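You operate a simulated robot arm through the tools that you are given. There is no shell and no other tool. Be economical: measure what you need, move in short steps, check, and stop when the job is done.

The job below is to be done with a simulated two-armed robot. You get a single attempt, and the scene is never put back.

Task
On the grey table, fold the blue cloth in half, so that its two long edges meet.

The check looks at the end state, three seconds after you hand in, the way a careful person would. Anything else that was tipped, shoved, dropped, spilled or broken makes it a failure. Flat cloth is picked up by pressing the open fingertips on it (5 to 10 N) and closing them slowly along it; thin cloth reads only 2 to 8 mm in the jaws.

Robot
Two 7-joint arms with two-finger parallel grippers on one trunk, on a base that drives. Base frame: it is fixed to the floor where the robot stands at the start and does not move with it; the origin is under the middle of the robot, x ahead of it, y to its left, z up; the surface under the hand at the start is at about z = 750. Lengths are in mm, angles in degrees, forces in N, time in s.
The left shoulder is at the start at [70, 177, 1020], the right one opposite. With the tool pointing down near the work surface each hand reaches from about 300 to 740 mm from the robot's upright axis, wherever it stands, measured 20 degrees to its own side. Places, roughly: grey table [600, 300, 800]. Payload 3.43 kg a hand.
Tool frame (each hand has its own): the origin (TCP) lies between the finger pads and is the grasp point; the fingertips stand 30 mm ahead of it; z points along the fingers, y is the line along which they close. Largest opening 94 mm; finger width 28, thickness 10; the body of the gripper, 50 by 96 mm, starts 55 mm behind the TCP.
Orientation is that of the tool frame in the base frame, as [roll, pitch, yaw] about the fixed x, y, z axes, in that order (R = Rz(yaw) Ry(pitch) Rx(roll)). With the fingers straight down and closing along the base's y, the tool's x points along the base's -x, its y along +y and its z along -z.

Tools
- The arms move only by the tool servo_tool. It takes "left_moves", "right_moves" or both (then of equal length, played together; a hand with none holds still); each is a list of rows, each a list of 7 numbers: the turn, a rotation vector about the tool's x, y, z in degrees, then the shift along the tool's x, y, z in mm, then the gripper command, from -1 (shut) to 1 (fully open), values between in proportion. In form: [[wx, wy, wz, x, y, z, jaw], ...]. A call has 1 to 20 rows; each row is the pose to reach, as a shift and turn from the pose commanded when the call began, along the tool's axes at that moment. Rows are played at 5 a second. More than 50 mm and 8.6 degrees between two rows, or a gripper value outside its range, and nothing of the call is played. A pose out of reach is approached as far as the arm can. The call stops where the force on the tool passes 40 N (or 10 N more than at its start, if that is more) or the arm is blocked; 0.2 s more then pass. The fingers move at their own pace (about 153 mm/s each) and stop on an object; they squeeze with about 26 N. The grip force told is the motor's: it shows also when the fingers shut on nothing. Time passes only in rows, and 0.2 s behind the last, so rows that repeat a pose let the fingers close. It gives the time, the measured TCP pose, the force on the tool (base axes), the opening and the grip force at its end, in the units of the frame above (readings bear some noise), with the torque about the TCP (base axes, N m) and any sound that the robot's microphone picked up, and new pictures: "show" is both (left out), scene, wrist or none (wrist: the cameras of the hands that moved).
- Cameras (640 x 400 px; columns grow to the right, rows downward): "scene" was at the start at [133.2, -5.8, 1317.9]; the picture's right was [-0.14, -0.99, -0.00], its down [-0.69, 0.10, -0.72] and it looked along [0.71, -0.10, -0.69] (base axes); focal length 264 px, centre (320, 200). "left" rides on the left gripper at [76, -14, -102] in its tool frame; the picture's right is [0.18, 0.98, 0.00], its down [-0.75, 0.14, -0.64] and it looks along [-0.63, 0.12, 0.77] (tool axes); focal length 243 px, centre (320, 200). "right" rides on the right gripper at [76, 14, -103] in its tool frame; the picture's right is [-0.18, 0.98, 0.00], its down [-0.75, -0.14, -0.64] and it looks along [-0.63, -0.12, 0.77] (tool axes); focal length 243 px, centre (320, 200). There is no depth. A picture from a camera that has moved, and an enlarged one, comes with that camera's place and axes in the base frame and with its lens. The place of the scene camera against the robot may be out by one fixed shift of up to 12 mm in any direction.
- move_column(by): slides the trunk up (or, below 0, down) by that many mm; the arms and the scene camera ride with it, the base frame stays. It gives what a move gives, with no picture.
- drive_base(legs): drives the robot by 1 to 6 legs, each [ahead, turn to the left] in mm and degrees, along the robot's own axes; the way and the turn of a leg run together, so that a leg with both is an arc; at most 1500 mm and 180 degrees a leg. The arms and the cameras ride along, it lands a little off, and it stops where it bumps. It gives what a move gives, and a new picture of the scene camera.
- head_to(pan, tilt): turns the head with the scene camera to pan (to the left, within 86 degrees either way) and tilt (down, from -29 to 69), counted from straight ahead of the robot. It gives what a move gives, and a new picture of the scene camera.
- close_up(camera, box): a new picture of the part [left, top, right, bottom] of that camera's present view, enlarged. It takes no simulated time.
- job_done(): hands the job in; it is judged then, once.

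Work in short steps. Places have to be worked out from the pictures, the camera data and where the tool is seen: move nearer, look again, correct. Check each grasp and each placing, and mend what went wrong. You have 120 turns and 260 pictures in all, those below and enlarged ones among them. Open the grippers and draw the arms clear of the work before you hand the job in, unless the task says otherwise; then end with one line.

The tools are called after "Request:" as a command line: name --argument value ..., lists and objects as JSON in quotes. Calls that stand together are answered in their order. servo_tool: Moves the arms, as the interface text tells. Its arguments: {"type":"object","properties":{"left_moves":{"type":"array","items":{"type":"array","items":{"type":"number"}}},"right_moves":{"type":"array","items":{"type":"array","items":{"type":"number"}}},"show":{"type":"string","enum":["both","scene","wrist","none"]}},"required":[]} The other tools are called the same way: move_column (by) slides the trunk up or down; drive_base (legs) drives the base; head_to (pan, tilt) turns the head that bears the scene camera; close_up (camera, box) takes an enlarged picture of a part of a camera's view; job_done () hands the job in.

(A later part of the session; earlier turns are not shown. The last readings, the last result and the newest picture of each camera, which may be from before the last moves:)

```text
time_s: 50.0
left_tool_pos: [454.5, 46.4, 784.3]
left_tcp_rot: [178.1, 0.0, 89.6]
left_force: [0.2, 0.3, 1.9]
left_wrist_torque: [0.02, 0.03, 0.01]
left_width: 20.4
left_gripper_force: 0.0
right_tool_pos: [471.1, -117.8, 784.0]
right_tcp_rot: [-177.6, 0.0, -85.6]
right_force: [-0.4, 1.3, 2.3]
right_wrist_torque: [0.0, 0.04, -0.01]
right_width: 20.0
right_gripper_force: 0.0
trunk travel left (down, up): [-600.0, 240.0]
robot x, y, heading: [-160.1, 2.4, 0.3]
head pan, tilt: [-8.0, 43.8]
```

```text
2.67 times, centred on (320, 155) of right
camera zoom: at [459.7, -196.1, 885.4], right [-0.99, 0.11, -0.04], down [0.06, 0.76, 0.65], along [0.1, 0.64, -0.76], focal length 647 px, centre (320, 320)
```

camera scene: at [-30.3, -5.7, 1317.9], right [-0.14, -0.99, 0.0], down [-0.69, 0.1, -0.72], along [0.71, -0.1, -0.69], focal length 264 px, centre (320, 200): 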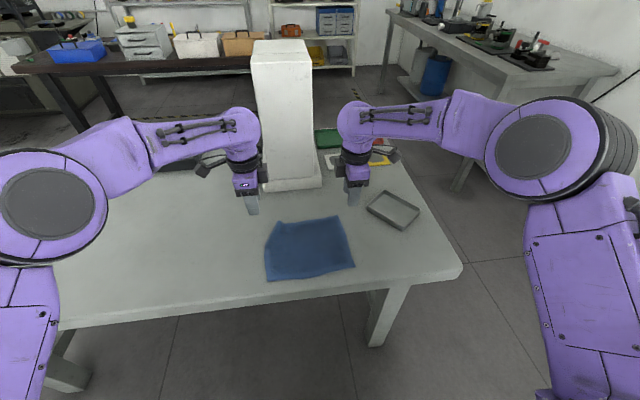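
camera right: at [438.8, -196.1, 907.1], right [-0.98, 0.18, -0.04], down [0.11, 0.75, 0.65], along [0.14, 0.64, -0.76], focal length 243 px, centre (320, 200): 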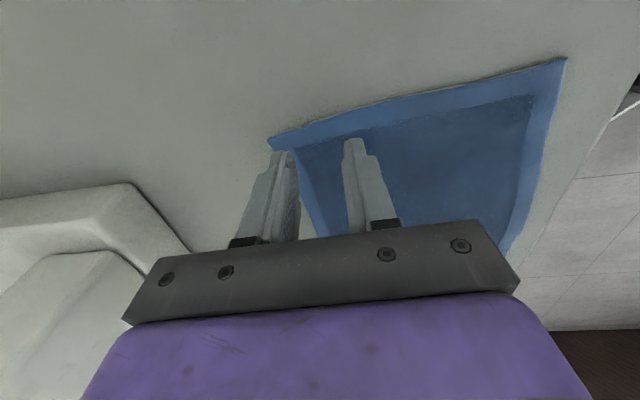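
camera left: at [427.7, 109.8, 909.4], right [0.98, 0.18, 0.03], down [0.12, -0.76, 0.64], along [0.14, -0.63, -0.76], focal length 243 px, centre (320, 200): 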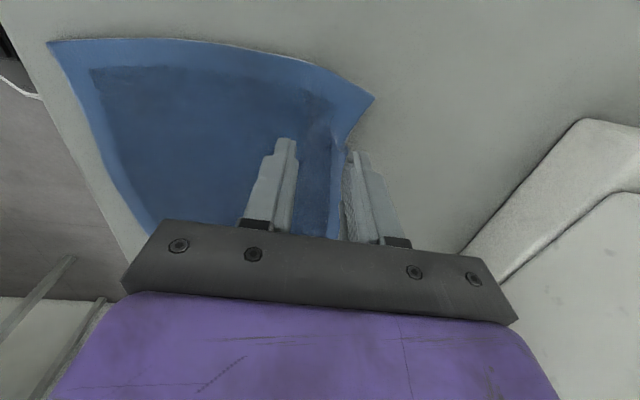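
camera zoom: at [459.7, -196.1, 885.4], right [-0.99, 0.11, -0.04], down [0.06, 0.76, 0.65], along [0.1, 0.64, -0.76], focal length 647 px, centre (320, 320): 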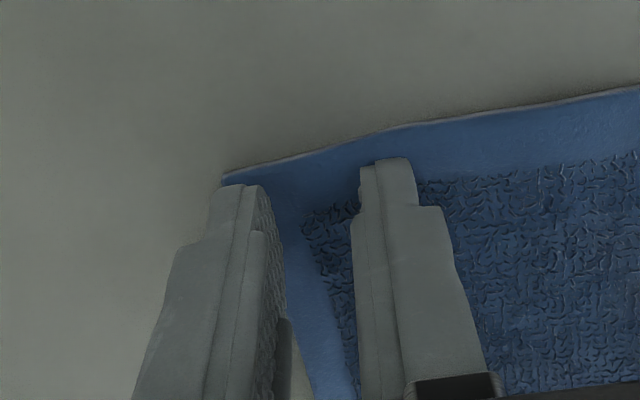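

Positions look good, right at the edge. I press and close slowly.

Request:
servo_tool --left_moves '[[0, 0, 0, 0, 0, 1.6, -0.57], [0, 0, 0, 0, 0, 1.8, -0.62], [0, 0, 0, 0, 0, 1.8, -0.67], [0, 0, 0, 0, 0, 1.8, -0.72], [0, 0, 0, 0, 0, 1.8, -0.77], [0, 0, 0, 0, 0, 1.8, -0.82], [0, 0, 0, 0, 0, 1.8, -0.87], [0, 0, 0, 0, 0, 1.8, -0.92], [0, 0, 0, 0, 0, 1.8, -1], [0, 0, 0, 0, 0, 1.8, -1]]' --right_moves '[[0, 0, 0, 0, 0, 1.6, -0.57], [0, 0, 0, 0, 0, 1.8, -0.62], [0, 0, 0, 0, 0, 1.8, -0.67], [0, 0, 0, 0, 0, 1.8, -0.72], [0, 0, 0, 0, 0, 1.8, -0.77], [0, 0, 0, 0, 0, 1.8, -0.82], [0, 0, 0, 0, 0, 1.8, -0.87], [0, 0, 0, 0, 0, 1.8, -0.92], [0, 0, 0, 0, 0, 1.8, -1], [0, 0, 0, 0, 0, 1.8, -1]]' --show "none"

Request:
close_up --camera "left" --box '[220, 60, 460, 210]'

Request:
close_up --camera "right" --box '[200, 80, 440, 230]'

```text
time_s: 52.2
left_tool_pos: [453.7, 45.6, 783.6]
left_tcp_rot: [177.9, -0.1, 89.6]
left_force: [0.0, -0.7, 4.3]
left_wrist_torque: [-0.03, -0.03, 0.02]
left_width: 3.7
left_gripper_force: 26.0
right_tool_pos: [469.1, -118.0, 783.8]
right_tcp_rot: [-177.6, 0.1, -85.6]
right_force: [-1.1, 0.1, 8.2]
right_wrist_torque: [0.0, 0.07, 0.04]
right_width: 3.9
right_gripper_force: 25.4
trunk travel left (down, up): [-600.0, 240.0]
robot x, y, heading: [-164.5, 0.3, 0.2]
head pan, tilt: [-8.0, 43.8]
```

```text
2.67 times, centred on (340, 135) of left
camera zoom: at [436.4, 121.3, 886.0], right [0.98, 0.18, 0.03], down [0.11, -0.76, 0.64], along [0.14, -0.63, -0.76], focal length 647 px, centre (267, 373)
```

zoom: 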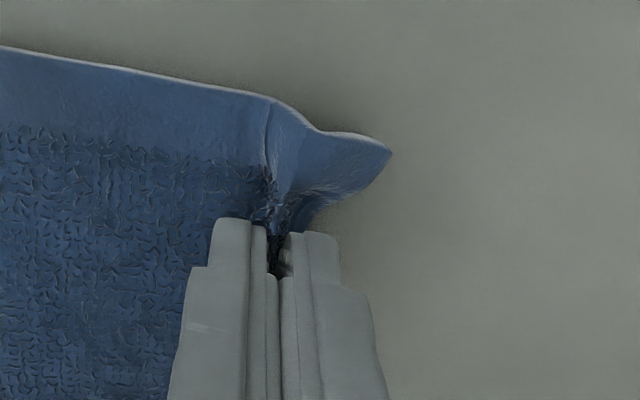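

```text
2.67 times, centred on (320, 155) of right
camera zoom: at [458.0, -196.1, 884.4], right [-0.99, 0.11, -0.04], down [0.06, 0.76, 0.65], along [0.1, 0.64, -0.76], focal length 647 px, centre (320, 320)
```

zoom: 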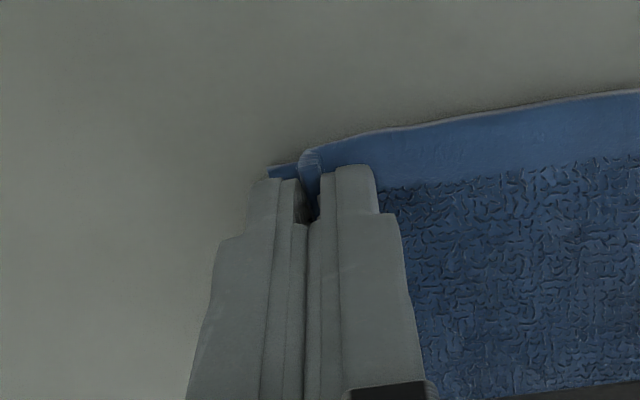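

Both shallow edge grips hold (3.7 and 3.9 mm). I swing through the first half of the fold arc, tilting the hands toward me, and check whether the left follows.

Request:
servo_tool --left_moves '[[-1.5, 0, 0, 0, -1.5, -10, -1], [-3.3, 0, 0, 0, -3.6, -19.5, -1], [-5, 0, 0, 0, -8, -29, -1], [-6.7, 0, 0, 0, -12.2, -37.8, -1], [-10, 0, 0, 0, -25.4, -53.4, -1], [-13.3, 0, 0, 0, -42.2, -65.7, -1], [-16.7, 0, 0, 0, -61.7, -73.4, -1], [-20, 0, 0, 0, -82.7, -76.1, -1], [-20, 0, 0, 0, -82.7, -76.1, -1]]' --right_moves '[[1.5, 0, 0, 0, 1.5, -10, -1], [3.3, 0, 0, -0.3, 3.3, -19.6, -1], [5, 0, 0, -0.6, 7.5, -29, -1], [6.7, 0, 0, -1, 11.5, -37.9, -1], [10, 0, 0, -2, 24.1, -53.6, -1], [13.3, 0, 0, -3.3, 40.2, -66, -1], [16.7, 0, 0, -4.8, 59, -73.8, -1], [20, 0, 0, -6.3, 79.2, -76.7, -1], [20, 0, 0, -6.3, 79.2, -76.7, -1]]'

Request:
close_up --camera "scene" --box '[220, 190, 400, 302]'

```text
time_s: 54.2
left_tool_pos: [370.0, 43.7, 855.6]
left_tcp_rot: [158.1, -0.1, 89.6]
left_force: [-0.3, -0.6, -0.6]
left_wrist_torque: [-0.03, 0.08, 0.0]
left_width: 3.6
left_gripper_force: 25.8
right_tool_pos: [389.1, -118.0, 854.5]
right_tcp_rot: [-157.6, 0.2, -85.6]
right_force: [0.0, 0.9, -0.5]
right_wrist_torque: [-0.02, 0.05, 0.0]
right_width: 3.2
right_gripper_force: 26.2
trunk travel left (down, up): [-600.0, 240.0]
robot x, y, heading: [-163.2, 0.9, 0.0]
head pan, tilt: [-8.0, 43.8]
camera scene: at [-28.6, -5.6, 1317.6], right [-0.14, -0.99, 0.0], down [-0.69, 0.1, -0.72], along [0.71, -0.1, -0.69], focal length 264 px, centre (320, 200)
camera right: at [345.5, -198.3, 942.6], right [-0.92, 0.12, -0.37], down [-0.17, 0.74, 0.65], along [0.35, 0.66, -0.66], focal length 243 px, centre (320, 200)
camera left: at [318.8, 120.1, 945.0], right [0.91, 0.18, 0.37], down [-0.11, -0.75, 0.65], along [0.39, -0.63, -0.67], focal length 243 px, centre (320, 200)
```

scene: 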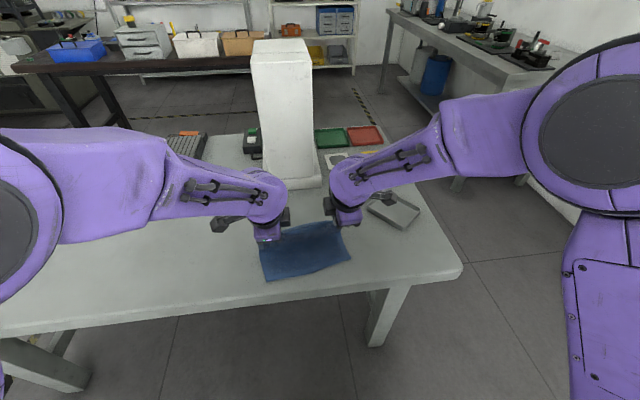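
right: 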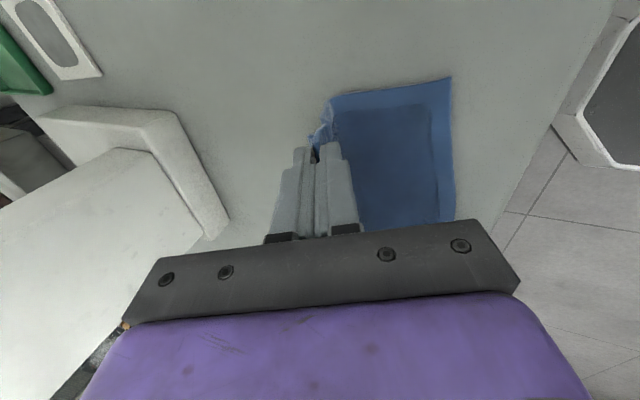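
left: 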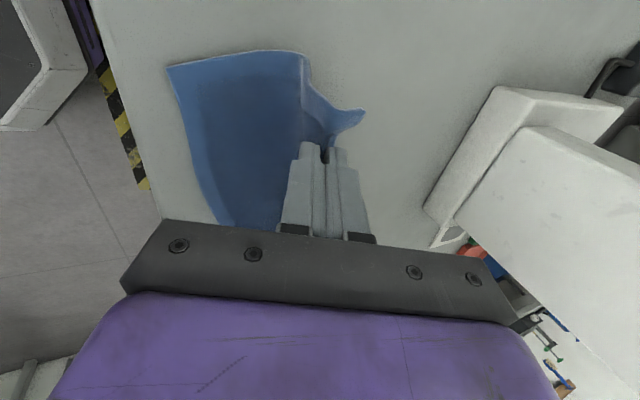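

```text
3.56 times, centred on (310, 246) of scene
camera zoom: at [-28.6, -5.6, 1317.6], right [-0.14, -0.99, 0.0], down [-0.69, 0.1, -0.72], along [0.71, -0.1, -0.69], focal length 937 px, centre (356, 36)
```

zoom: 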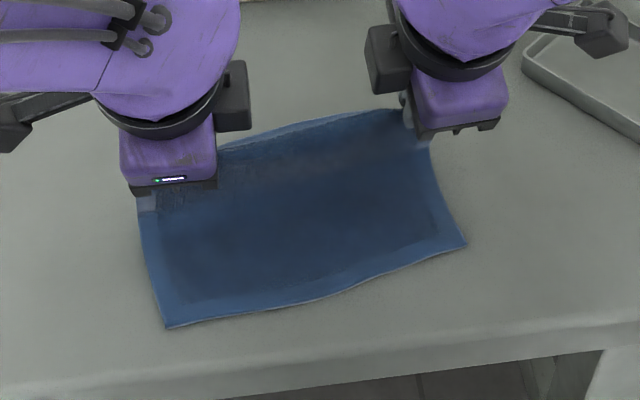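

Excellent — both followed at 22° tilt. The near edge now runs from [300,69] to [336,−141], so I aim each hand for its own point on it and continue most of the way down.

Request:
servo_tool --left_moves '[[-1.5, 0, 0, 0.3, -9.7, -3.5, -1], [-3, 0, 0, 0.5, -19.4, -5.4, -1], [-4.5, 0, 0, 0.8, -29.5, -6, -1], [-6, 0, 0, 1, -39.3, -6.1, -1], [-7.5, 0, 0, 1.3, -49, -4.5, -1], [-9, 0, 0, 1.5, -58.1, -2.1, -1], [-10.5, 0, 0, 1.8, -66.5, 1.5, -1], [-12, 0, 0, 2, -74.7, 6.2, -1], [-13.5, 0, 0, 2.3, -81.5, 12, -1], [-15, 0, 0, 2.5, -88, 18.4, -1], [-15, 0, 0, 2.5, -88, 18.4, -1]]' --right_moves '[[1.5, 0, 0, -0.5, 8.6, -3, -1], [3, 0, 0, -0.9, 17.3, -4.5, -1], [4.5, 0, 0, -1.3, 26, -4.8, -1], [6, 0, 0, -1.6, 35, -4.5, -1], [7.5, 0, 0, -2, 44, -2.8, -1], [9, 0, 0, -2.2, 52.2, -0.1, -1], [10.5, 0, 0, -2.4, 60, 4, -1], [12, 0, 0, -2.6, 67.4, 8.7, -1], [13.5, 0, 0, -2.6, 74, 14.5, -1], [15, 0, 0, -2.6, 79.8, 20.9, -1], [15, 0, 0, -2.6, 79.8, 20.9, -1]]'

Request:
close_up --camera "scene" --box '[220, 190, 400, 302]'

```text
time_s: 56.6
left_tool_pos: [297.3, 48.4, 817.0]
left_tcp_rot: [142.3, 1.1, 89.9]
left_force: [-1.1, -0.7, 0.6]
left_wrist_torque: [-0.02, 0.04, -0.01]
left_width: 3.6
left_gripper_force: 26.1
left hand out of reach, approached as far as the arm can: row 7
right_tool_pos: [329.7, -118.4, 819.6]
right_tcp_rot: [-141.3, 3.0, -86.6]
right_force: [-0.3, 0.6, 0.0]
right_wrist_torque: [0.0, 0.05, 0.05]
right_width: 3.2
right_gripper_force: 25.3
trunk travel left (down, up): [-600.0, 240.0]
robot x, y, heading: [-162.3, -1.6, 0.3]
head pan, tilt: [-8.0, 43.8]
camera scene: at [-30.4, -5.7, 1317.9], right [-0.14, -0.99, 0.0], down [-0.69, 0.1, -0.72], along [0.71, -0.1, -0.69], focal length 264 px, centre (320, 200)
camera right: at [260.4, -202.3, 885.9], right [-0.78, 0.17, -0.6], down [-0.33, 0.7, 0.63], along [0.53, 0.69, -0.49], focal length 243 px, centre (320, 200)
camera left: at [223.8, 124.9, 886.9], right [0.78, 0.2, 0.6], down [-0.28, -0.74, 0.61], along [0.56, -0.64, -0.52], focal length 243 px, centre (320, 200)
```

scene: 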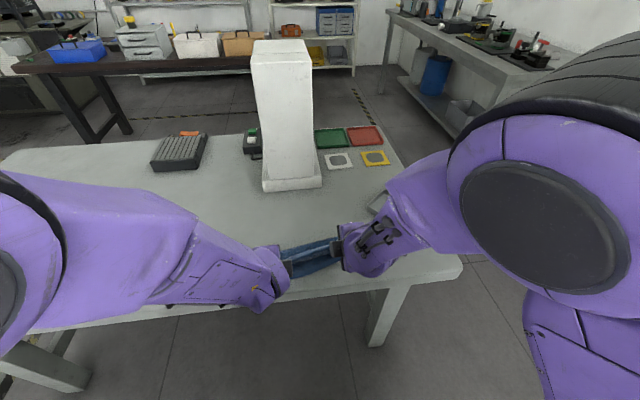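
right: 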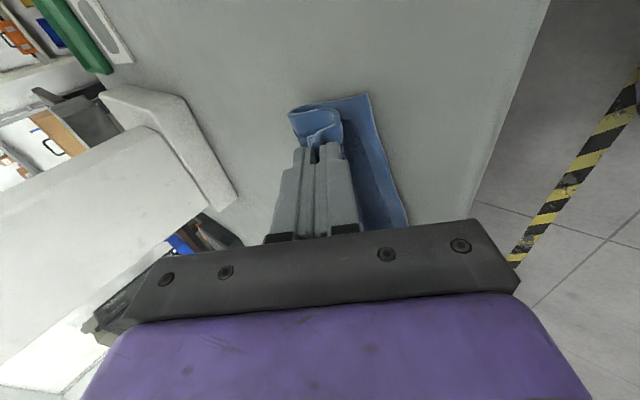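
left: 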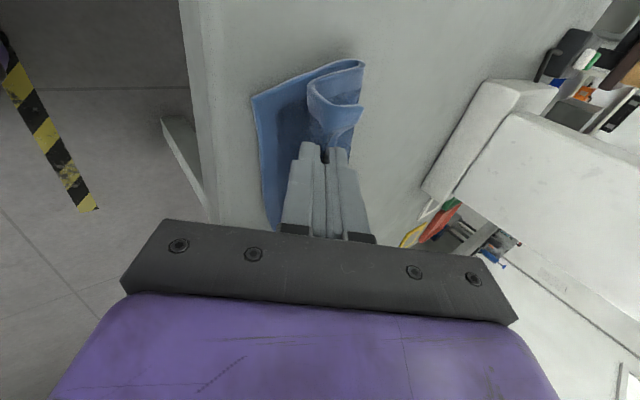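

```text
3.56 times, centred on (310, 246) of scene
camera zoom: at [-30.4, -5.7, 1317.9], right [-0.14, -0.99, 0.0], down [-0.69, 0.1, -0.72], along [0.71, -0.1, -0.69], focal length 937 px, centre (356, 36)
```

zoom: 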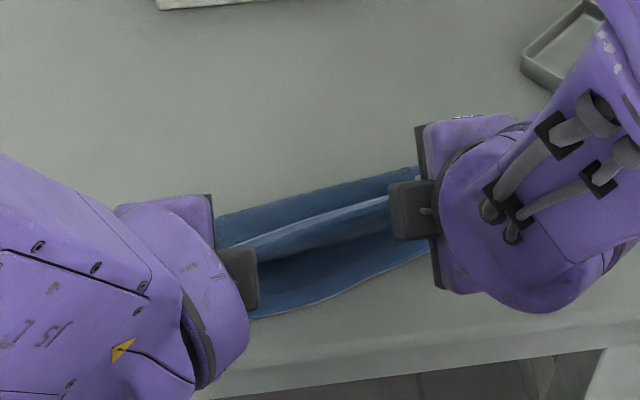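

Superb fold shape; both hands are at about 38° tilt. I lower the last 30 mm, moving slightly toward me, to lay the edge on the near edge.

Request:
servo_tool --left_moves '[[0, 0, 0, 0, -7, 3.5, -1], [0, 0, 0, 0, -13.5, 8, -1], [0, 0, 0, 0, -20, 12, -1], [0, 0, 0, 0, -26.4, 16.2, -1], [0, 0, 0, 0, -26.4, 16.2, -1]]' --right_moves '[[0, 0, 0, 0, 6.2, 5, -1], [0, 0, 0, 0, 12.5, 10, -1], [0, 0, 0, 0, 18.7, 15, -1], [0, 0, 0, 0, 24.9, 19.8, -1], [0, 0, 0, 0, 24.9, 19.8, -1]]'

Request:
close_up --camera "scene" --box '[220, 190, 400, 302]'

```text
time_s: 57.8
left_tool_pos: [286.6, 49.9, 782.9]
left_tcp_rot: [142.0, -0.4, 89.5]
left_force: [-0.5, -3.9, 20.2]
left_wrist_torque: [-0.13, -0.18, -0.07]
left_width: 3.4
left_gripper_force: 25.7
right_tool_pos: [323.9, -116.4, 794.0]
right_tcp_rot: [-140.9, 4.5, -87.6]
right_force: [-1.7, 2.6, 0.0]
right_wrist_torque: [0.04, 0.07, 0.08]
right_width: 3.6
right_gripper_force: 25.7
trunk travel left (down, up): [-600.0, 240.0]
robot x, y, heading: [-162.8, -3.2, 0.1]
head pan, tilt: [-8.0, 43.8]
stopped in row 5 (left hand): the force on the tool passed its limit at 46 N (the readings are from after the stop); the commanded pose is now the measured one
camera scene: at [-32.9, -5.7, 1318.2], right [-0.14, -0.99, 0.0], down [-0.68, 0.1, -0.72], along [0.72, -0.1, -0.69], focal length 264 px, centre (320, 200)
camera right: at [253.5, -201.8, 858.8], right [-0.77, 0.2, -0.6], down [-0.32, 0.69, 0.64], along [0.55, 0.69, -0.47], focal length 243 px, centre (320, 200)
camera left: at [213.7, 124.8, 855.4], right [0.78, 0.17, 0.61], down [-0.29, -0.75, 0.59], along [0.56, -0.63, -0.53], focal length 243 px, centre (320, 200)
```

scene: 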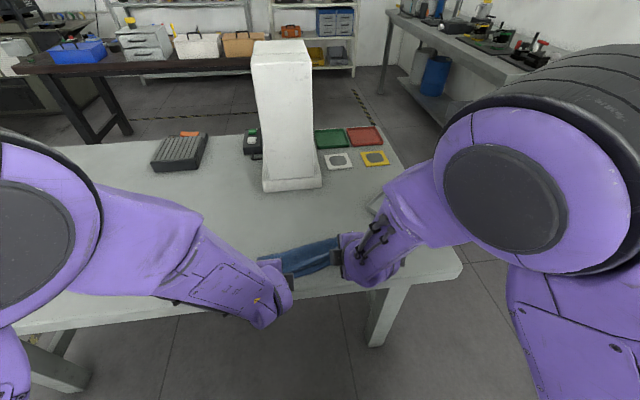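
right: 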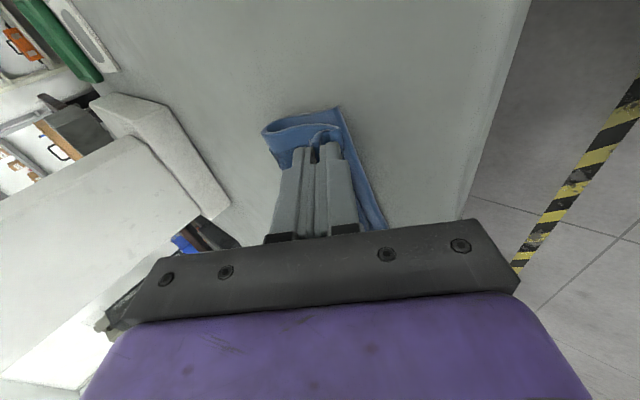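
left: 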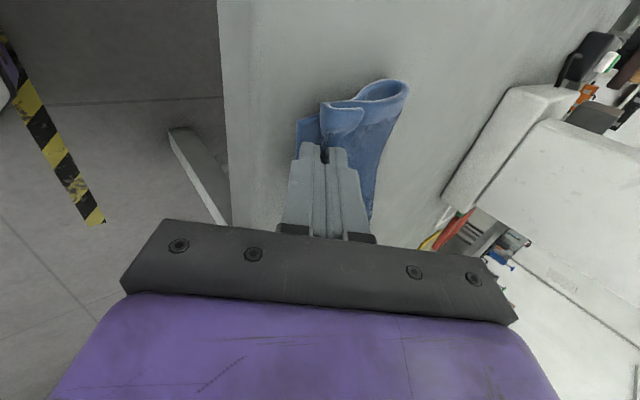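

```text
3.56 times, centred on (310, 246) of scene
camera zoom: at [-32.9, -5.7, 1318.2], right [-0.14, -0.99, 0.0], down [-0.68, 0.1, -0.72], along [0.72, -0.1, -0.69], focal length 937 px, centre (356, 36)
```

zoom: 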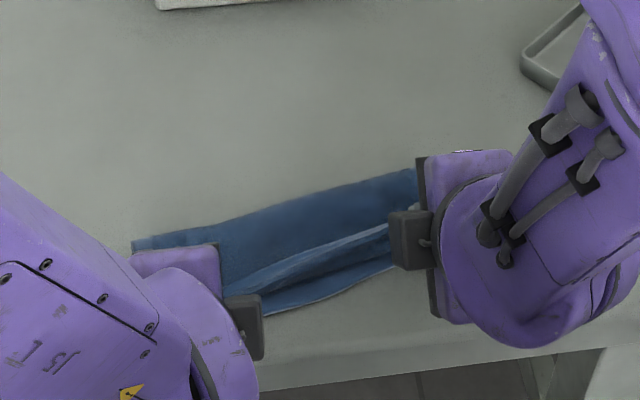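

The left is touching the table (20 N) and the right sits about 6 mm higher. I relieve the left slightly, lower the right a touch, then open a little.

Request:
servo_tool --left_moves '[[0, 0, 0, 0, -1.1, -3.4, -1], [0, 0, 0, 0, -1.1, -3.4, -1], [0, 0, 0, 0, -1.1, -3.4, -0.9], [0, 0, 0, 0, -1.1, -3.4, -0.8], [0, 0, 0, 0, -1.1, -3.4, -0.7], [0, 0, 0, 0, -1.1, -3.4, -0.7]]' --right_moves '[[0, 0, 0, 0, 3.5, 1, -1], [0, 0, 0, 0, 6.9, 2.1, -1], [0, 0, 0, 0, 6.9, 2.1, -0.9], [0, 0, 0, 0, 6.9, 2.1, -0.8], [0, 0, 0, 0, 6.9, 2.1, -0.7], [0, 0, 0, 0, 6.9, 2.1, -0.7]]'

```text
time_s: 59.2
left_tool_pos: [283.1, 49.9, 784.9]
left_tcp_rot: [142.1, -0.5, 89.6]
left_force: [6.3, -1.8, 24.7]
left_wrist_torque: [-0.11, -0.42, 0.01]
left_width: 5.2
left_gripper_force: 0.1
right_tool_pos: [322.8, -117.6, 792.0]
right_tcp_rot: [-140.8, 5.7, -88.3]
right_force: [0.0, 0.2, 0.9]
right_wrist_torque: [-0.02, -0.01, -0.02]
right_width: 14.0
right_gripper_force: 0.1
trunk travel left (down, up): [-600.0, 240.0]
robot x, y, heading: [-165.0, -0.4, 0.4]
head pan, tilt: [-8.0, 43.8]
camera scene: at [-32.3, -6.2, 1318.2], right [-0.14, -0.99, 0.0], down [-0.68, 0.1, -0.72], along [0.72, -0.1, -0.69], focal length 264 px, centre (320, 200)
camera right: at [250.8, -202.8, 854.7], right [-0.77, 0.22, -0.6], down [-0.32, 0.68, 0.66], along [0.56, 0.7, -0.45], focal length 243 px, centre (320, 200)
camera left: at [210.3, 125.5, 856.3], right [0.78, 0.17, 0.6], down [-0.29, -0.76, 0.59], along [0.56, -0.63, -0.54], focal length 243 px, centre (320, 200)
```

scene: 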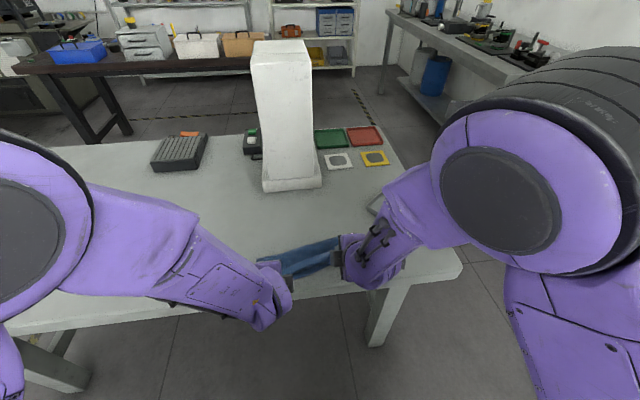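
right: 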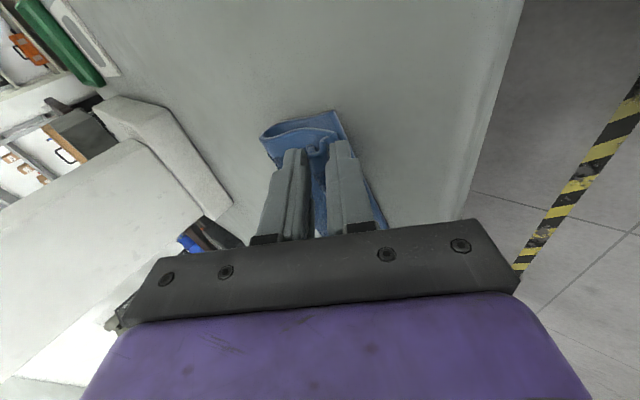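
left: 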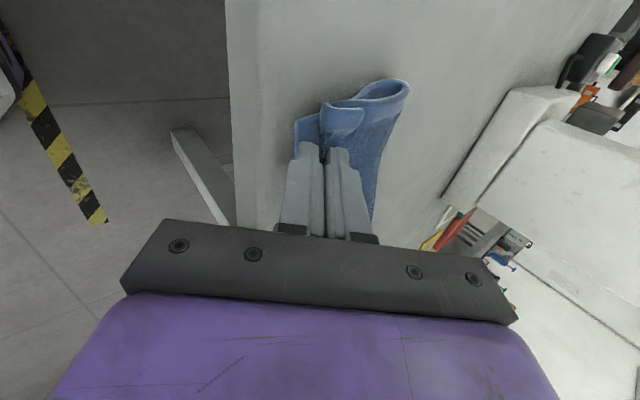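

The right is released; the left's lower finger is blocked by the table. I raise the left 8 mm so it can open.

Request:
servo_tool --left_moves '[[0, 0, 0, 0, 2.5, -3.2, -0.8], [0, 0, 0, 0, 4.9, -6.3, -0.75], [0, 0, 0, 0, 4.9, -6.3, -0.75]]' --show "wrist"

```text
time_s: 60.0
left_tool_pos: [282.8, 51.1, 790.3]
left_tcp_rot: [142.6, -0.4, 89.5]
left_force: [-0.3, 0.3, 0.9]
left_wrist_torque: [0.01, -0.02, -0.01]
left_width: 11.8
left_gripper_force: 0.0
right_tool_pos: [323.9, -117.0, 789.6]
right_tcp_rot: [-140.9, 5.8, -88.2]
right_force: [-0.1, -0.1, -0.1]
right_wrist_torque: [0.02, 0.03, -0.01]
right_width: 14.3
right_gripper_force: 0.0
trunk travel left (down, up): [-600.0, 240.0]
robot x, y, heading: [-163.2, 2.2, -0.1]
head pan, tilt: [-8.0, 43.8]
camera left: at [210.4, 126.0, 862.8], right [0.78, 0.17, 0.6], down [-0.28, -0.76, 0.59], along [0.56, -0.63, -0.54], focal length 243 px, centre (320, 200)
```

left: 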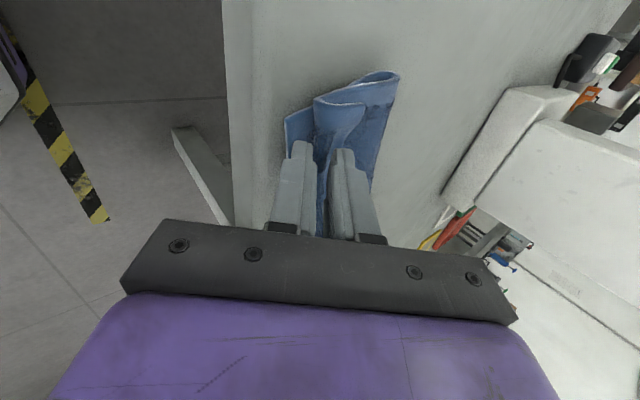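

Both jaws are open around the edge. I withdraw both hands straight back along the fingers, out of the fold's opening.

Request:
servo_tool --left_moves '[[0, 0, 0, 0, 0, -10, -0.75], [0, 0, 0, 0, 0, -20, -0.75], [0, 0, 0, 0, 0, -40, -0.75], [0, 0, 0, 0, 0, -70, -0.75], [0, 0, 0, 0, 0, -100, -0.75]]' --right_moves '[[0, 0, 0, 0, 0, -10, -0.7], [0, 0, 0, 0, 0, -20, -0.7], [0, 0, 0, 0, 0, -40, -0.7], [0, 0, 0, 0, 0, -70, -0.7], [0, 0, 0, 0, 0, -100, -0.7]]'

Request:
close_up --camera "scene" --box '[220, 190, 400, 302]'

```text
time_s: 61.2
left_tool_pos: [222.4, 47.4, 869.7]
left_tcp_rot: [142.4, -0.4, 89.6]
left_force: [-1.1, 0.0, 0.0]
left_wrist_torque: [0.01, 0.01, 0.03]
left_width: 11.8
left_gripper_force: 0.1
right_tool_pos: [263.8, -123.7, 859.3]
right_tcp_rot: [-140.6, 4.5, -87.2]
right_force: [0.1, -0.3, -0.5]
right_wrist_torque: [0.0, 0.01, 0.01]
right_width: 14.3
right_gripper_force: 0.1
right hand out of reach, approached as far as the arm can: row 5
trunk travel left (down, up): [-600.0, 240.0]
robot x, y, heading: [-158.2, -0.5, 0.2]
head pan, tilt: [-8.0, 43.8]
camera scene: at [-30.5, -7.6, 1317.8], right [-0.14, -0.99, 0.0], down [-0.69, 0.1, -0.72], along [0.71, -0.1, -0.69], focal length 264 px, centre (320, 200)
camera right: at [192.8, -209.5, 922.7], right [-0.77, 0.2, -0.61], down [-0.33, 0.69, 0.64], along [0.55, 0.7, -0.47], focal length 243 px, centre (320, 200)
camera left: at [149.2, 122.6, 942.8], right [0.78, 0.17, 0.6], down [-0.29, -0.76, 0.59], along [0.56, -0.63, -0.54], focal length 243 px, centre (320, 200)
```

scene: 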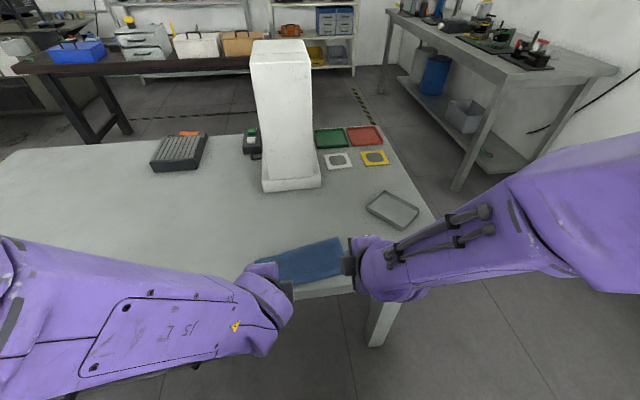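
right: 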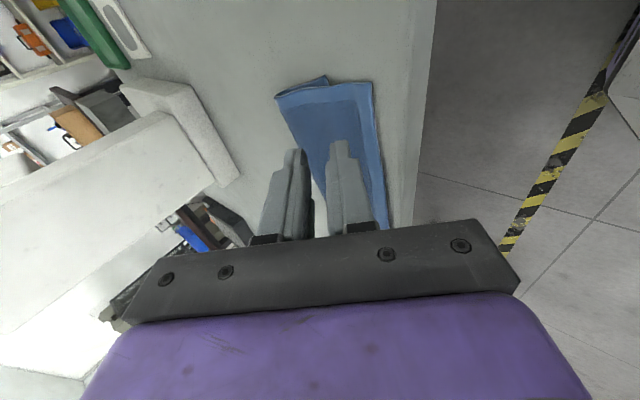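
left: 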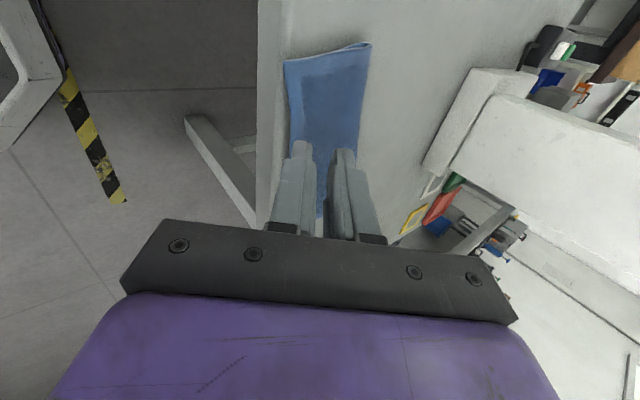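

```text
3.56 times, centred on (310, 246) of scene
camera zoom: at [-30.5, -7.6, 1317.8], right [-0.14, -0.99, 0.0], down [-0.69, 0.1, -0.72], along [0.71, -0.1, -0.69], focal length 937 px, centre (356, 36)
```

zoom: 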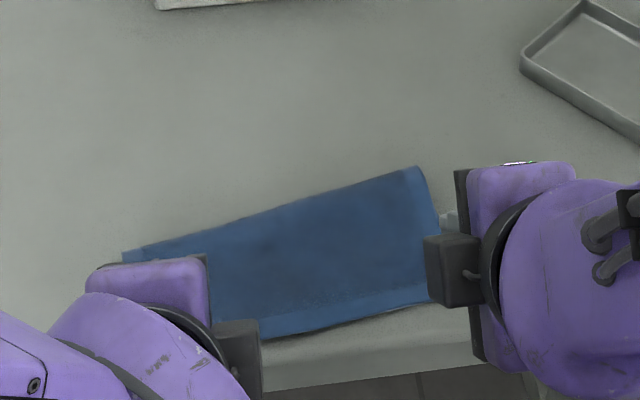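

The fold looks very neat. I move both hands up and outward to get a clear view.

Request:
servo_tool --left_moves '[[2, 0, 0, 0, 18, -24, -0.75], [4, 0, 0, 20, 36, -47, -0.75], [8, 0, 0, 55, 36, -47, -0.75], [12, 0, 0, 90, 36, -47, -0.75], [16, 0, 0, 125, 36, -47, -0.75], [20, 0, 0, 160, 36, -47, -0.75]]' --right_moves '[[-2, 0, 0, 0, -18, -24, -0.75], [-4, 0, 0, 20, -36, -47, -0.75], [-8, 0, 0, 55, -36, -47, -0.75], [-12, 0, 0, 90, -36, -47, -0.75], [-16, 0, 0, 125, -36, -47, -0.75], [-20, 0, 0, 160, -36, -47, -0.75]]' --show "scene"

Request:
close_up --camera "scene" --box '[220, 200, 400, 312]'

```text
time_s: 62.6
left_tool_pos: [225.4, 208.0, 931.2]
left_tcp_rot: [162.5, -0.4, 89.4]
left_force: [0.2, -0.2, -0.3]
left_wrist_torque: [0.01, -0.01, 0.01]
left_width: 11.7
left_gripper_force: 0.1
right_tool_pos: [271.1, -290.8, 905.3]
right_tcp_rot: [-161.5, 3.9, -87.5]
right_force: [-0.2, 0.0, 0.2]
right_wrist_torque: [0.0, 0.0, 0.02]
right_width: 11.8
right_gripper_force: 0.0
right hand out of reach, approached as far as the arm can: row 2, 3, 4, 5
trunk travel left (down, up): [-600.0, 240.0]
robot x, y, heading: [-162.7, 4.6, 0.1]
head pan, tilt: [-8.0, 43.8]
camera scene: at [-30.0, -6.5, 1317.8], right [-0.14, -0.99, 0.0], down [-0.69, 0.1, -0.72], along [0.71, -0.1, -0.69], focal length 264 px, centre (320, 200)
```

scene: 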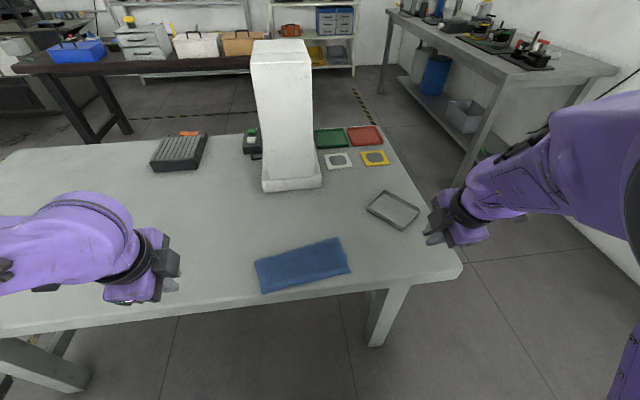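

```text
3.56 times, centred on (310, 256) of scene
camera zoom: at [-30.0, -6.5, 1317.8], right [-0.14, -0.99, 0.0], down [-0.69, 0.1, -0.72], along [0.71, -0.1, -0.69], focal length 937 px, centre (356, 1)
```

zoom: 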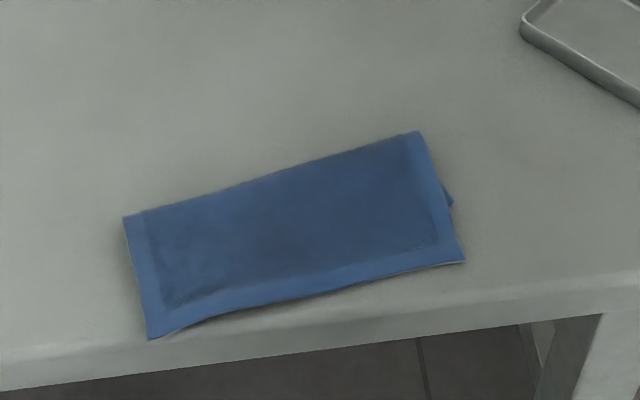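

The fold looks nearly perfect. I zoom in further to check how the two long edges meet.

Request:
close_up --camera "scene" --box '[250, 255, 314, 295]'

Request:
close_up --camera "scene" --box '[300, 235, 364, 275]'

```text
10.00 times, centred on (282, 275) of scene
camera zoom: at [-30.0, -6.5, 1317.8], right [-0.14, -0.99, 0.0], down [-0.69, 0.1, -0.72], along [0.71, -0.1, -0.69], focal length 2635 px, centre (700, -550)
```

zoom: 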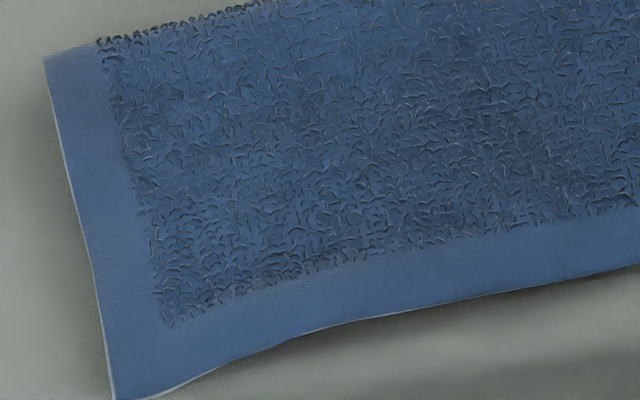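

```text
10.00 times, centred on (332, 255) of scene
camera zoom: at [-30.0, -6.5, 1317.8], right [-0.14, -0.99, 0.0], down [-0.69, 0.1, -0.72], along [0.71, -0.1, -0.69], focal length 2635 px, centre (200, -350)
```

zoom: 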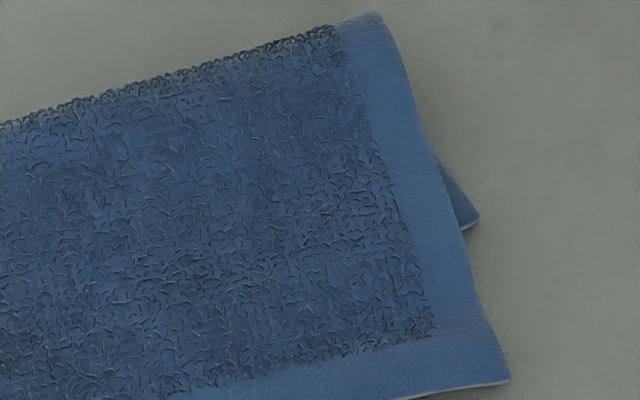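

The scale check shows the top layer overhangs: its edge lies about 45 mm (right) and 15–20 mm (left) past the bottom near edge, having been dragged during withdrawal. I'll regrip the overhanging edge with vertical hands and re-lay it.

Request:
servo_tool --left_moves '[[3, 0, -1, -28, 4, 15, -0.6], [6, 0, -3, -56, 8, 30, -0.6], [9, 0, -4, -84, 12, 45, -0.6], [12, 0, -5, -112, 16, 65, -0.6], [15, 0, -6, -140, 19, 85, -0.6], [17.5, 0, -7.5, -163, 21.5, 111.6, -0.6], [17.5, 0, -7.5, -163, 21.5, 111.6, -0.6]]' --right_moves '[[-3, 0, -1, -30, -1, 10, -0.6], [-6, 0, -2, -60, -3, 20, -0.6], [-9, 0, -3, -90, -4, 32, -0.6], [-12, 0, -4, -120, -6, 46, -0.6], [-15, 0, -4.5, -150, -7, 62, -0.6], [-18, 0, -4.5, -181, -8.4, 82, -0.6], [-18, 0, -4.5, -181, -8.4, 82, -0.6]]'

```text
time_s: 64.2
left_tool_pos: [275.6, 47.0, 828.0]
left_tcp_rot: [180.0, 0.8, 97.1]
left_force: [0.3, -0.2, 0.0]
left_wrist_torque: [0.0, -0.04, 0.03]
left_width: 18.6
left_gripper_force: 0.0
right_tool_pos: [296.1, -98.1, 845.1]
right_tcp_rot: [-178.8, 3.3, -82.9]
right_force: [-0.8, -0.2, -0.1]
right_wrist_torque: [-0.02, -0.01, 0.02]
right_width: 18.9
right_gripper_force: 0.1
trunk travel left (down, up): [-600.0, 240.0]
robot x, y, heading: [-166.3, -1.5, 0.0]
head pan, tilt: [-8.0, 43.8]
camera scene: at [-32.1, -5.4, 1318.1], right [-0.14, -0.99, 0.0], down [-0.68, 0.1, -0.72], along [0.72, -0.1, -0.69], focal length 264 px, centre (320, 200)
camera right: at [290.8, -183.0, 941.4], right [-1.0, 0.06, -0.01], down [0.04, 0.72, 0.69], along [0.05, 0.69, -0.73], focal length 243 px, centre (320, 200)
camera left: at [251.6, 120.5, 930.0], right [0.95, 0.3, 0.0], down [0.23, -0.72, 0.65], along [0.2, -0.62, -0.76], focal length 243 px, centre (320, 200)
```

scene: 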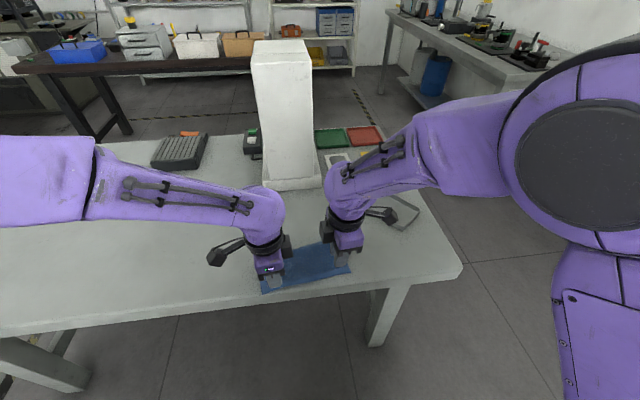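
right: 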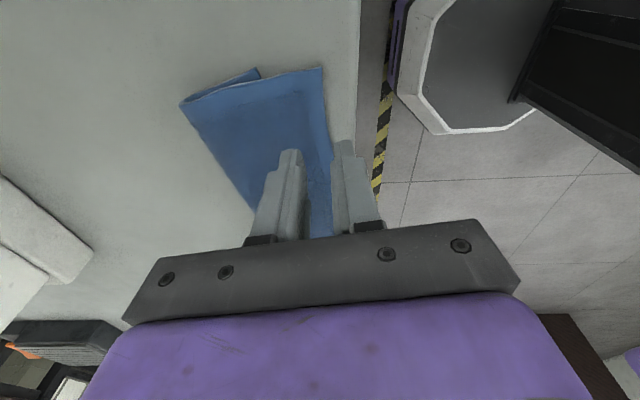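
left: 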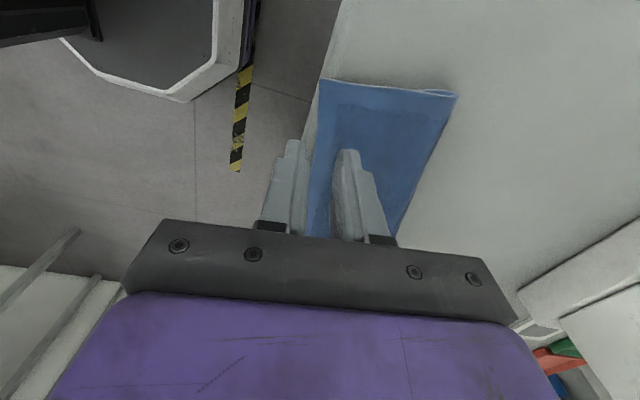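

Right overhang is 45 mm and left about 14 mm. I descend to just above contact at the overhanging top edge on each side.

Request:
servo_tool --left_moves '[[0, 0, 0, 5, 0.6, 15, -0.6], [0, 0, 0, 5, 0.6, 30, -0.6], [0, 0, 0, 5, 0.6, 40, -0.6], [0, 0, 0, 5, 0.6, 40, -0.6]]' --right_moves '[[0, 0, 0, 17.4, -0.3, 20, -0.6], [0, 0, 0, 17.4, -0.3, 40, -0.6], [0, 0, 0, 17.4, -0.3, 55, -0.6], [0, 0, 0, 17.4, -0.3, 55, -0.6]]' --show "none"

Request:
close_up --camera "left" --box '[200, 40, 460, 210]'

Request:
close_up --camera "right" --box '[180, 40, 440, 210]'

```text
time_s: 65.2
left_tool_pos: [276.3, 53.2, 790.1]
left_tcp_rot: [180.0, 0.8, 96.9]
left_force: [0.9, -1.3, 0.4]
left_wrist_torque: [-0.02, -0.01, 0.02]
left_width: 19.0
left_gripper_force: 0.1
right_tool_pos: [299.4, -112.8, 788.3]
right_tcp_rot: [-178.9, 3.5, -83.0]
right_force: [-0.1, 0.7, -0.6]
right_wrist_torque: [-0.02, -0.01, 0.0]
right_width: 18.6
right_gripper_force: 0.2
trunk travel left (down, up): [-600.0, 240.0]
robot x, y, heading: [-163.5, -2.1, 0.1]
head pan, tilt: [-8.0, 43.8]
```

```text
2.35 times, centred on (330, 125) of left
camera zoom: at [253.0, 126.9, 890.3], right [0.95, 0.3, 0.0], down [0.23, -0.72, 0.65], along [0.2, -0.62, -0.76], focal length 571 px, centre (296, 376)
```

zoom: 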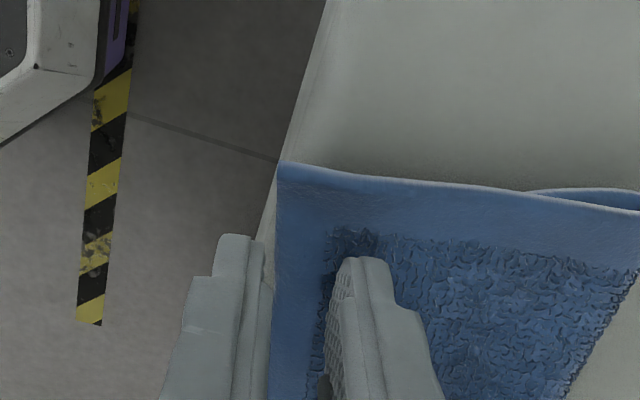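

```text
2.35 times, centred on (310, 125) of right
camera zoom: at [294.4, -197.4, 886.2], right [-1.0, 0.06, -0.01], down [0.04, 0.72, 0.69], along [0.05, 0.69, -0.73], focal length 571 px, centre (344, 376)
```

zoom: 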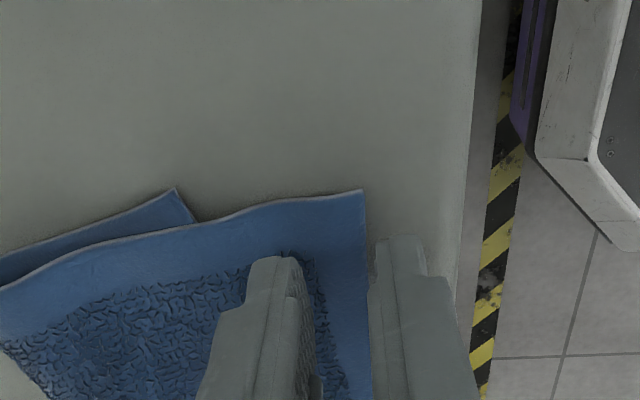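

The left edge is right at the table's front rim, so I shift the left inward 7 mm with a smaller opening and the right 3 mm inward, then press.

Request:
servo_tool --left_moves '[[0, 0, 0, 0, 6.7, 0, -0.72], [0, 0, 0, 0, 6.7, 4, -0.72], [0, 0, 0, 0, 6.7, 6, -0.72], [0, 0, 0, 0, 6.7, 6, -0.72]]' --right_moves '[[0, 0, 0, 0, -3, 0, -0.6], [0, 0, 0, 0, -3, 3, -0.6], [0, 0, 0, 0, -3, 5, -0.6], [0, 0, 0, 0, -3, 5, -0.6]]' --show "none"

Request:
close_up --camera "left" --box '[200, 40, 460, 210]'

Request:
close_up --camera "right" --box '[180, 40, 440, 210]'

```text
time_s: 66.2
left_tool_pos: [283.5, 52.8, 785.0]
left_tcp_rot: [179.9, 0.7, 97.0]
left_force: [0.2, 1.3, 13.4]
left_wrist_torque: [0.06, -0.13, -0.01]
left_width: 13.1
left_gripper_force: 0.2
right_tool_pos: [302.0, -113.1, 785.4]
right_tcp_rot: [-178.9, 3.4, -83.1]
right_force: [-0.5, 0.0, 0.2]
right_wrist_torque: [-0.02, -0.02, -0.02]
right_width: 18.8
right_gripper_force: 0.0
trunk travel left (down, up): [-600.0, 240.0]
robot x, y, heading: [-164.2, 0.5, 0.3]
head pan, tilt: [-8.0, 43.8]
```

```text
2.35 times, centred on (330, 125) of left
camera zoom: at [260.0, 127.0, 886.2], right [0.95, 0.3, 0.0], down [0.23, -0.72, 0.65], along [0.2, -0.62, -0.76], focal length 571 px, centre (296, 376)
```

zoom: 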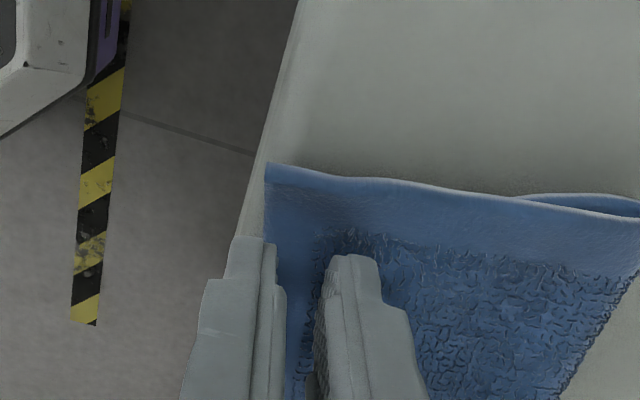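

```text
2.35 times, centred on (310, 125) of right
camera zoom: at [296.3, -197.3, 882.2], right [-1.0, 0.06, -0.01], down [0.04, 0.72, 0.69], along [0.05, 0.69, -0.73], focal length 571 px, centre (344, 376)
```

zoom: 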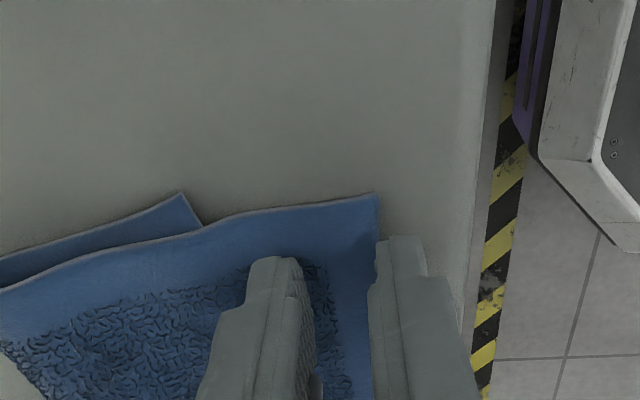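

Left presses at 13 N, right is still just above. I relieve the left slightly, press the right 3 mm more, and close both slowly.

Request:
servo_tool --left_moves '[[0, 0, 0, 0, 0, -0.5, -0.72], [0, 0, 0, 0, 0, -0.6, -0.72], [0, 0, 0, 0, 0, -0.6, -0.76], [0, 0, 0, 0, 0, -0.6, -0.8], [0, 0, 0, 0, 0, -0.6, -0.84], [0, 0, 0, 0, 0, -0.6, -0.88], [0, 0, 0, 0, 0, -0.6, -0.92], [0, 0, 0, 0, 0, -0.6, -0.96], [0, 0, 0, 0, 0, -0.6, -1], [0, 0, 0, 0, 0, -0.6, -1], [0, 0, 0, 0, 0, -0.6, -1]]' --right_moves '[[0, 0, 0, 0, 0, 2, -0.6], [0, 0, 0, 0, 0, 3.2, -0.6], [0, 0, 0, 0, 0, 3.2, -0.65], [0, 0, 0, 0, 0, 3.2, -0.7], [0, 0, 0, 0, 0, 3.2, -0.75], [0, 0, 0, 0, 0, 3.2, -0.8], [0, 0, 0, 0, 0, 3.2, -0.85], [0, 0, 0, 0, 0, 3.2, -0.9], [0, 0, 0, 0, 0, 3.2, -0.95], [0, 0, 0, 0, 0, 3.2, -1], [0, 0, 0, 0, 0, 3.2, -1]]' --show "none"

Request:
close_up --camera "left" --box '[200, 40, 460, 210]'

Request:
close_up --camera "right" --box '[180, 40, 440, 210]'

```text
time_s: 68.6
left_tool_pos: [281.6, 53.2, 785.3]
left_tcp_rot: [179.8, 0.8, 96.9]
left_force: [0.1, -0.5, 8.6]
left_wrist_torque: [0.01, -0.04, 0.06]
left_width: 0.0
left_gripper_force: 25.9
right_tool_pos: [302.6, -111.7, 781.9]
right_tcp_rot: [-178.8, 3.4, -83.0]
right_force: [4.3, -0.4, 19.0]
right_wrist_torque: [-0.11, -0.26, 0.03]
right_width: 4.1
right_gripper_force: 26.3
trunk travel left (down, up): [-600.0, 240.0]
robot x, y, heading: [-163.3, -3.1, 0.0]
head pan, tilt: [-8.0, 43.8]
```

```text
2.35 times, centred on (330, 125) of left
camera zoom: at [259.0, 126.8, 886.8], right [0.95, 0.3, 0.0], down [0.23, -0.72, 0.65], along [0.2, -0.62, -0.76], focal length 571 px, centre (296, 376)
```

zoom: 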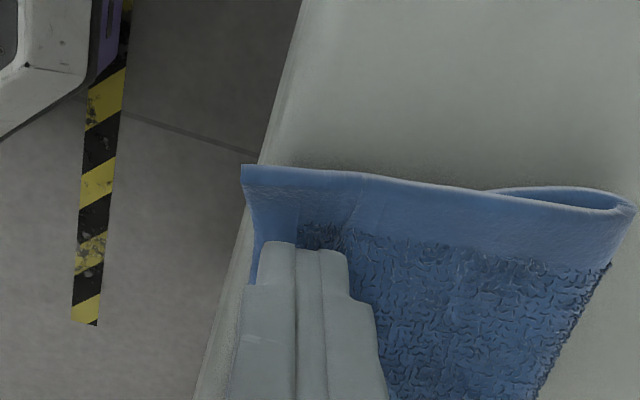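

```text
2.35 times, centred on (310, 125) of right
camera zoom: at [296.3, -196.5, 879.6], right [-1.0, 0.06, -0.01], down [0.04, 0.72, 0.69], along [0.05, 0.69, -0.73], focal length 571 px, centre (344, 376)
```

zoom: 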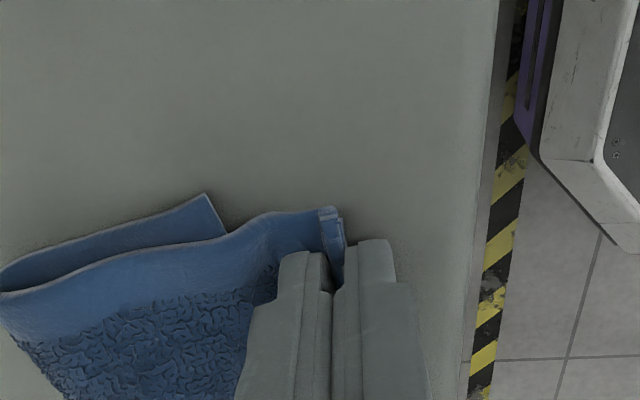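

The right grip is ideal (4.1 mm). The left slipped; I lift it slightly, reopen wider and centre it further in on the cloth.

Request:
servo_tool --left_moves '[[0, 0, 0, 0, 0, -8, -1], [0, 0, 0, 0, 8, -8, -0.5], [0, 0, 0, 0, 8, -3, -0.5], [0, 0, 0, 0, 8, 0.3, -0.5], [0, 0, 0, 0, 8, 0.3, -0.5]]' --show "none"

Request:
close_up --camera "left" --box '[200, 40, 460, 210]'

```text
time_s: 69.8
left_tool_pos: [290.9, 52.7, 785.6]
left_tcp_rot: [179.7, 0.8, 97.0]
left_force: [-0.2, 1.6, 11.6]
left_wrist_torque: [0.06, -0.1, 0.05]
left_width: 23.0
left_gripper_force: 0.0
right_tool_pos: [299.9, -112.3, 783.0]
right_tcp_rot: [-178.8, 3.3, -83.0]
right_force: [3.9, 0.1, 20.2]
right_wrist_torque: [-0.13, -0.26, -0.01]
right_width: 4.1
right_gripper_force: 26.7
trunk travel left (down, up): [-600.0, 240.0]
robot x, y, heading: [-167.7, -2.6, 0.2]
head pan, tilt: [-8.0, 43.8]
```

```text
2.35 times, centred on (330, 125) of left
camera zoom: at [267.0, 128.0, 886.5], right [0.95, 0.3, 0.0], down [0.23, -0.72, 0.65], along [0.2, -0.62, -0.76], focal length 571 px, centre (296, 376)
```

zoom: 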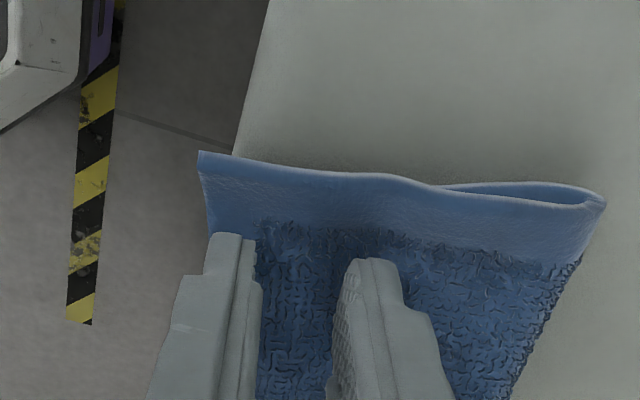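

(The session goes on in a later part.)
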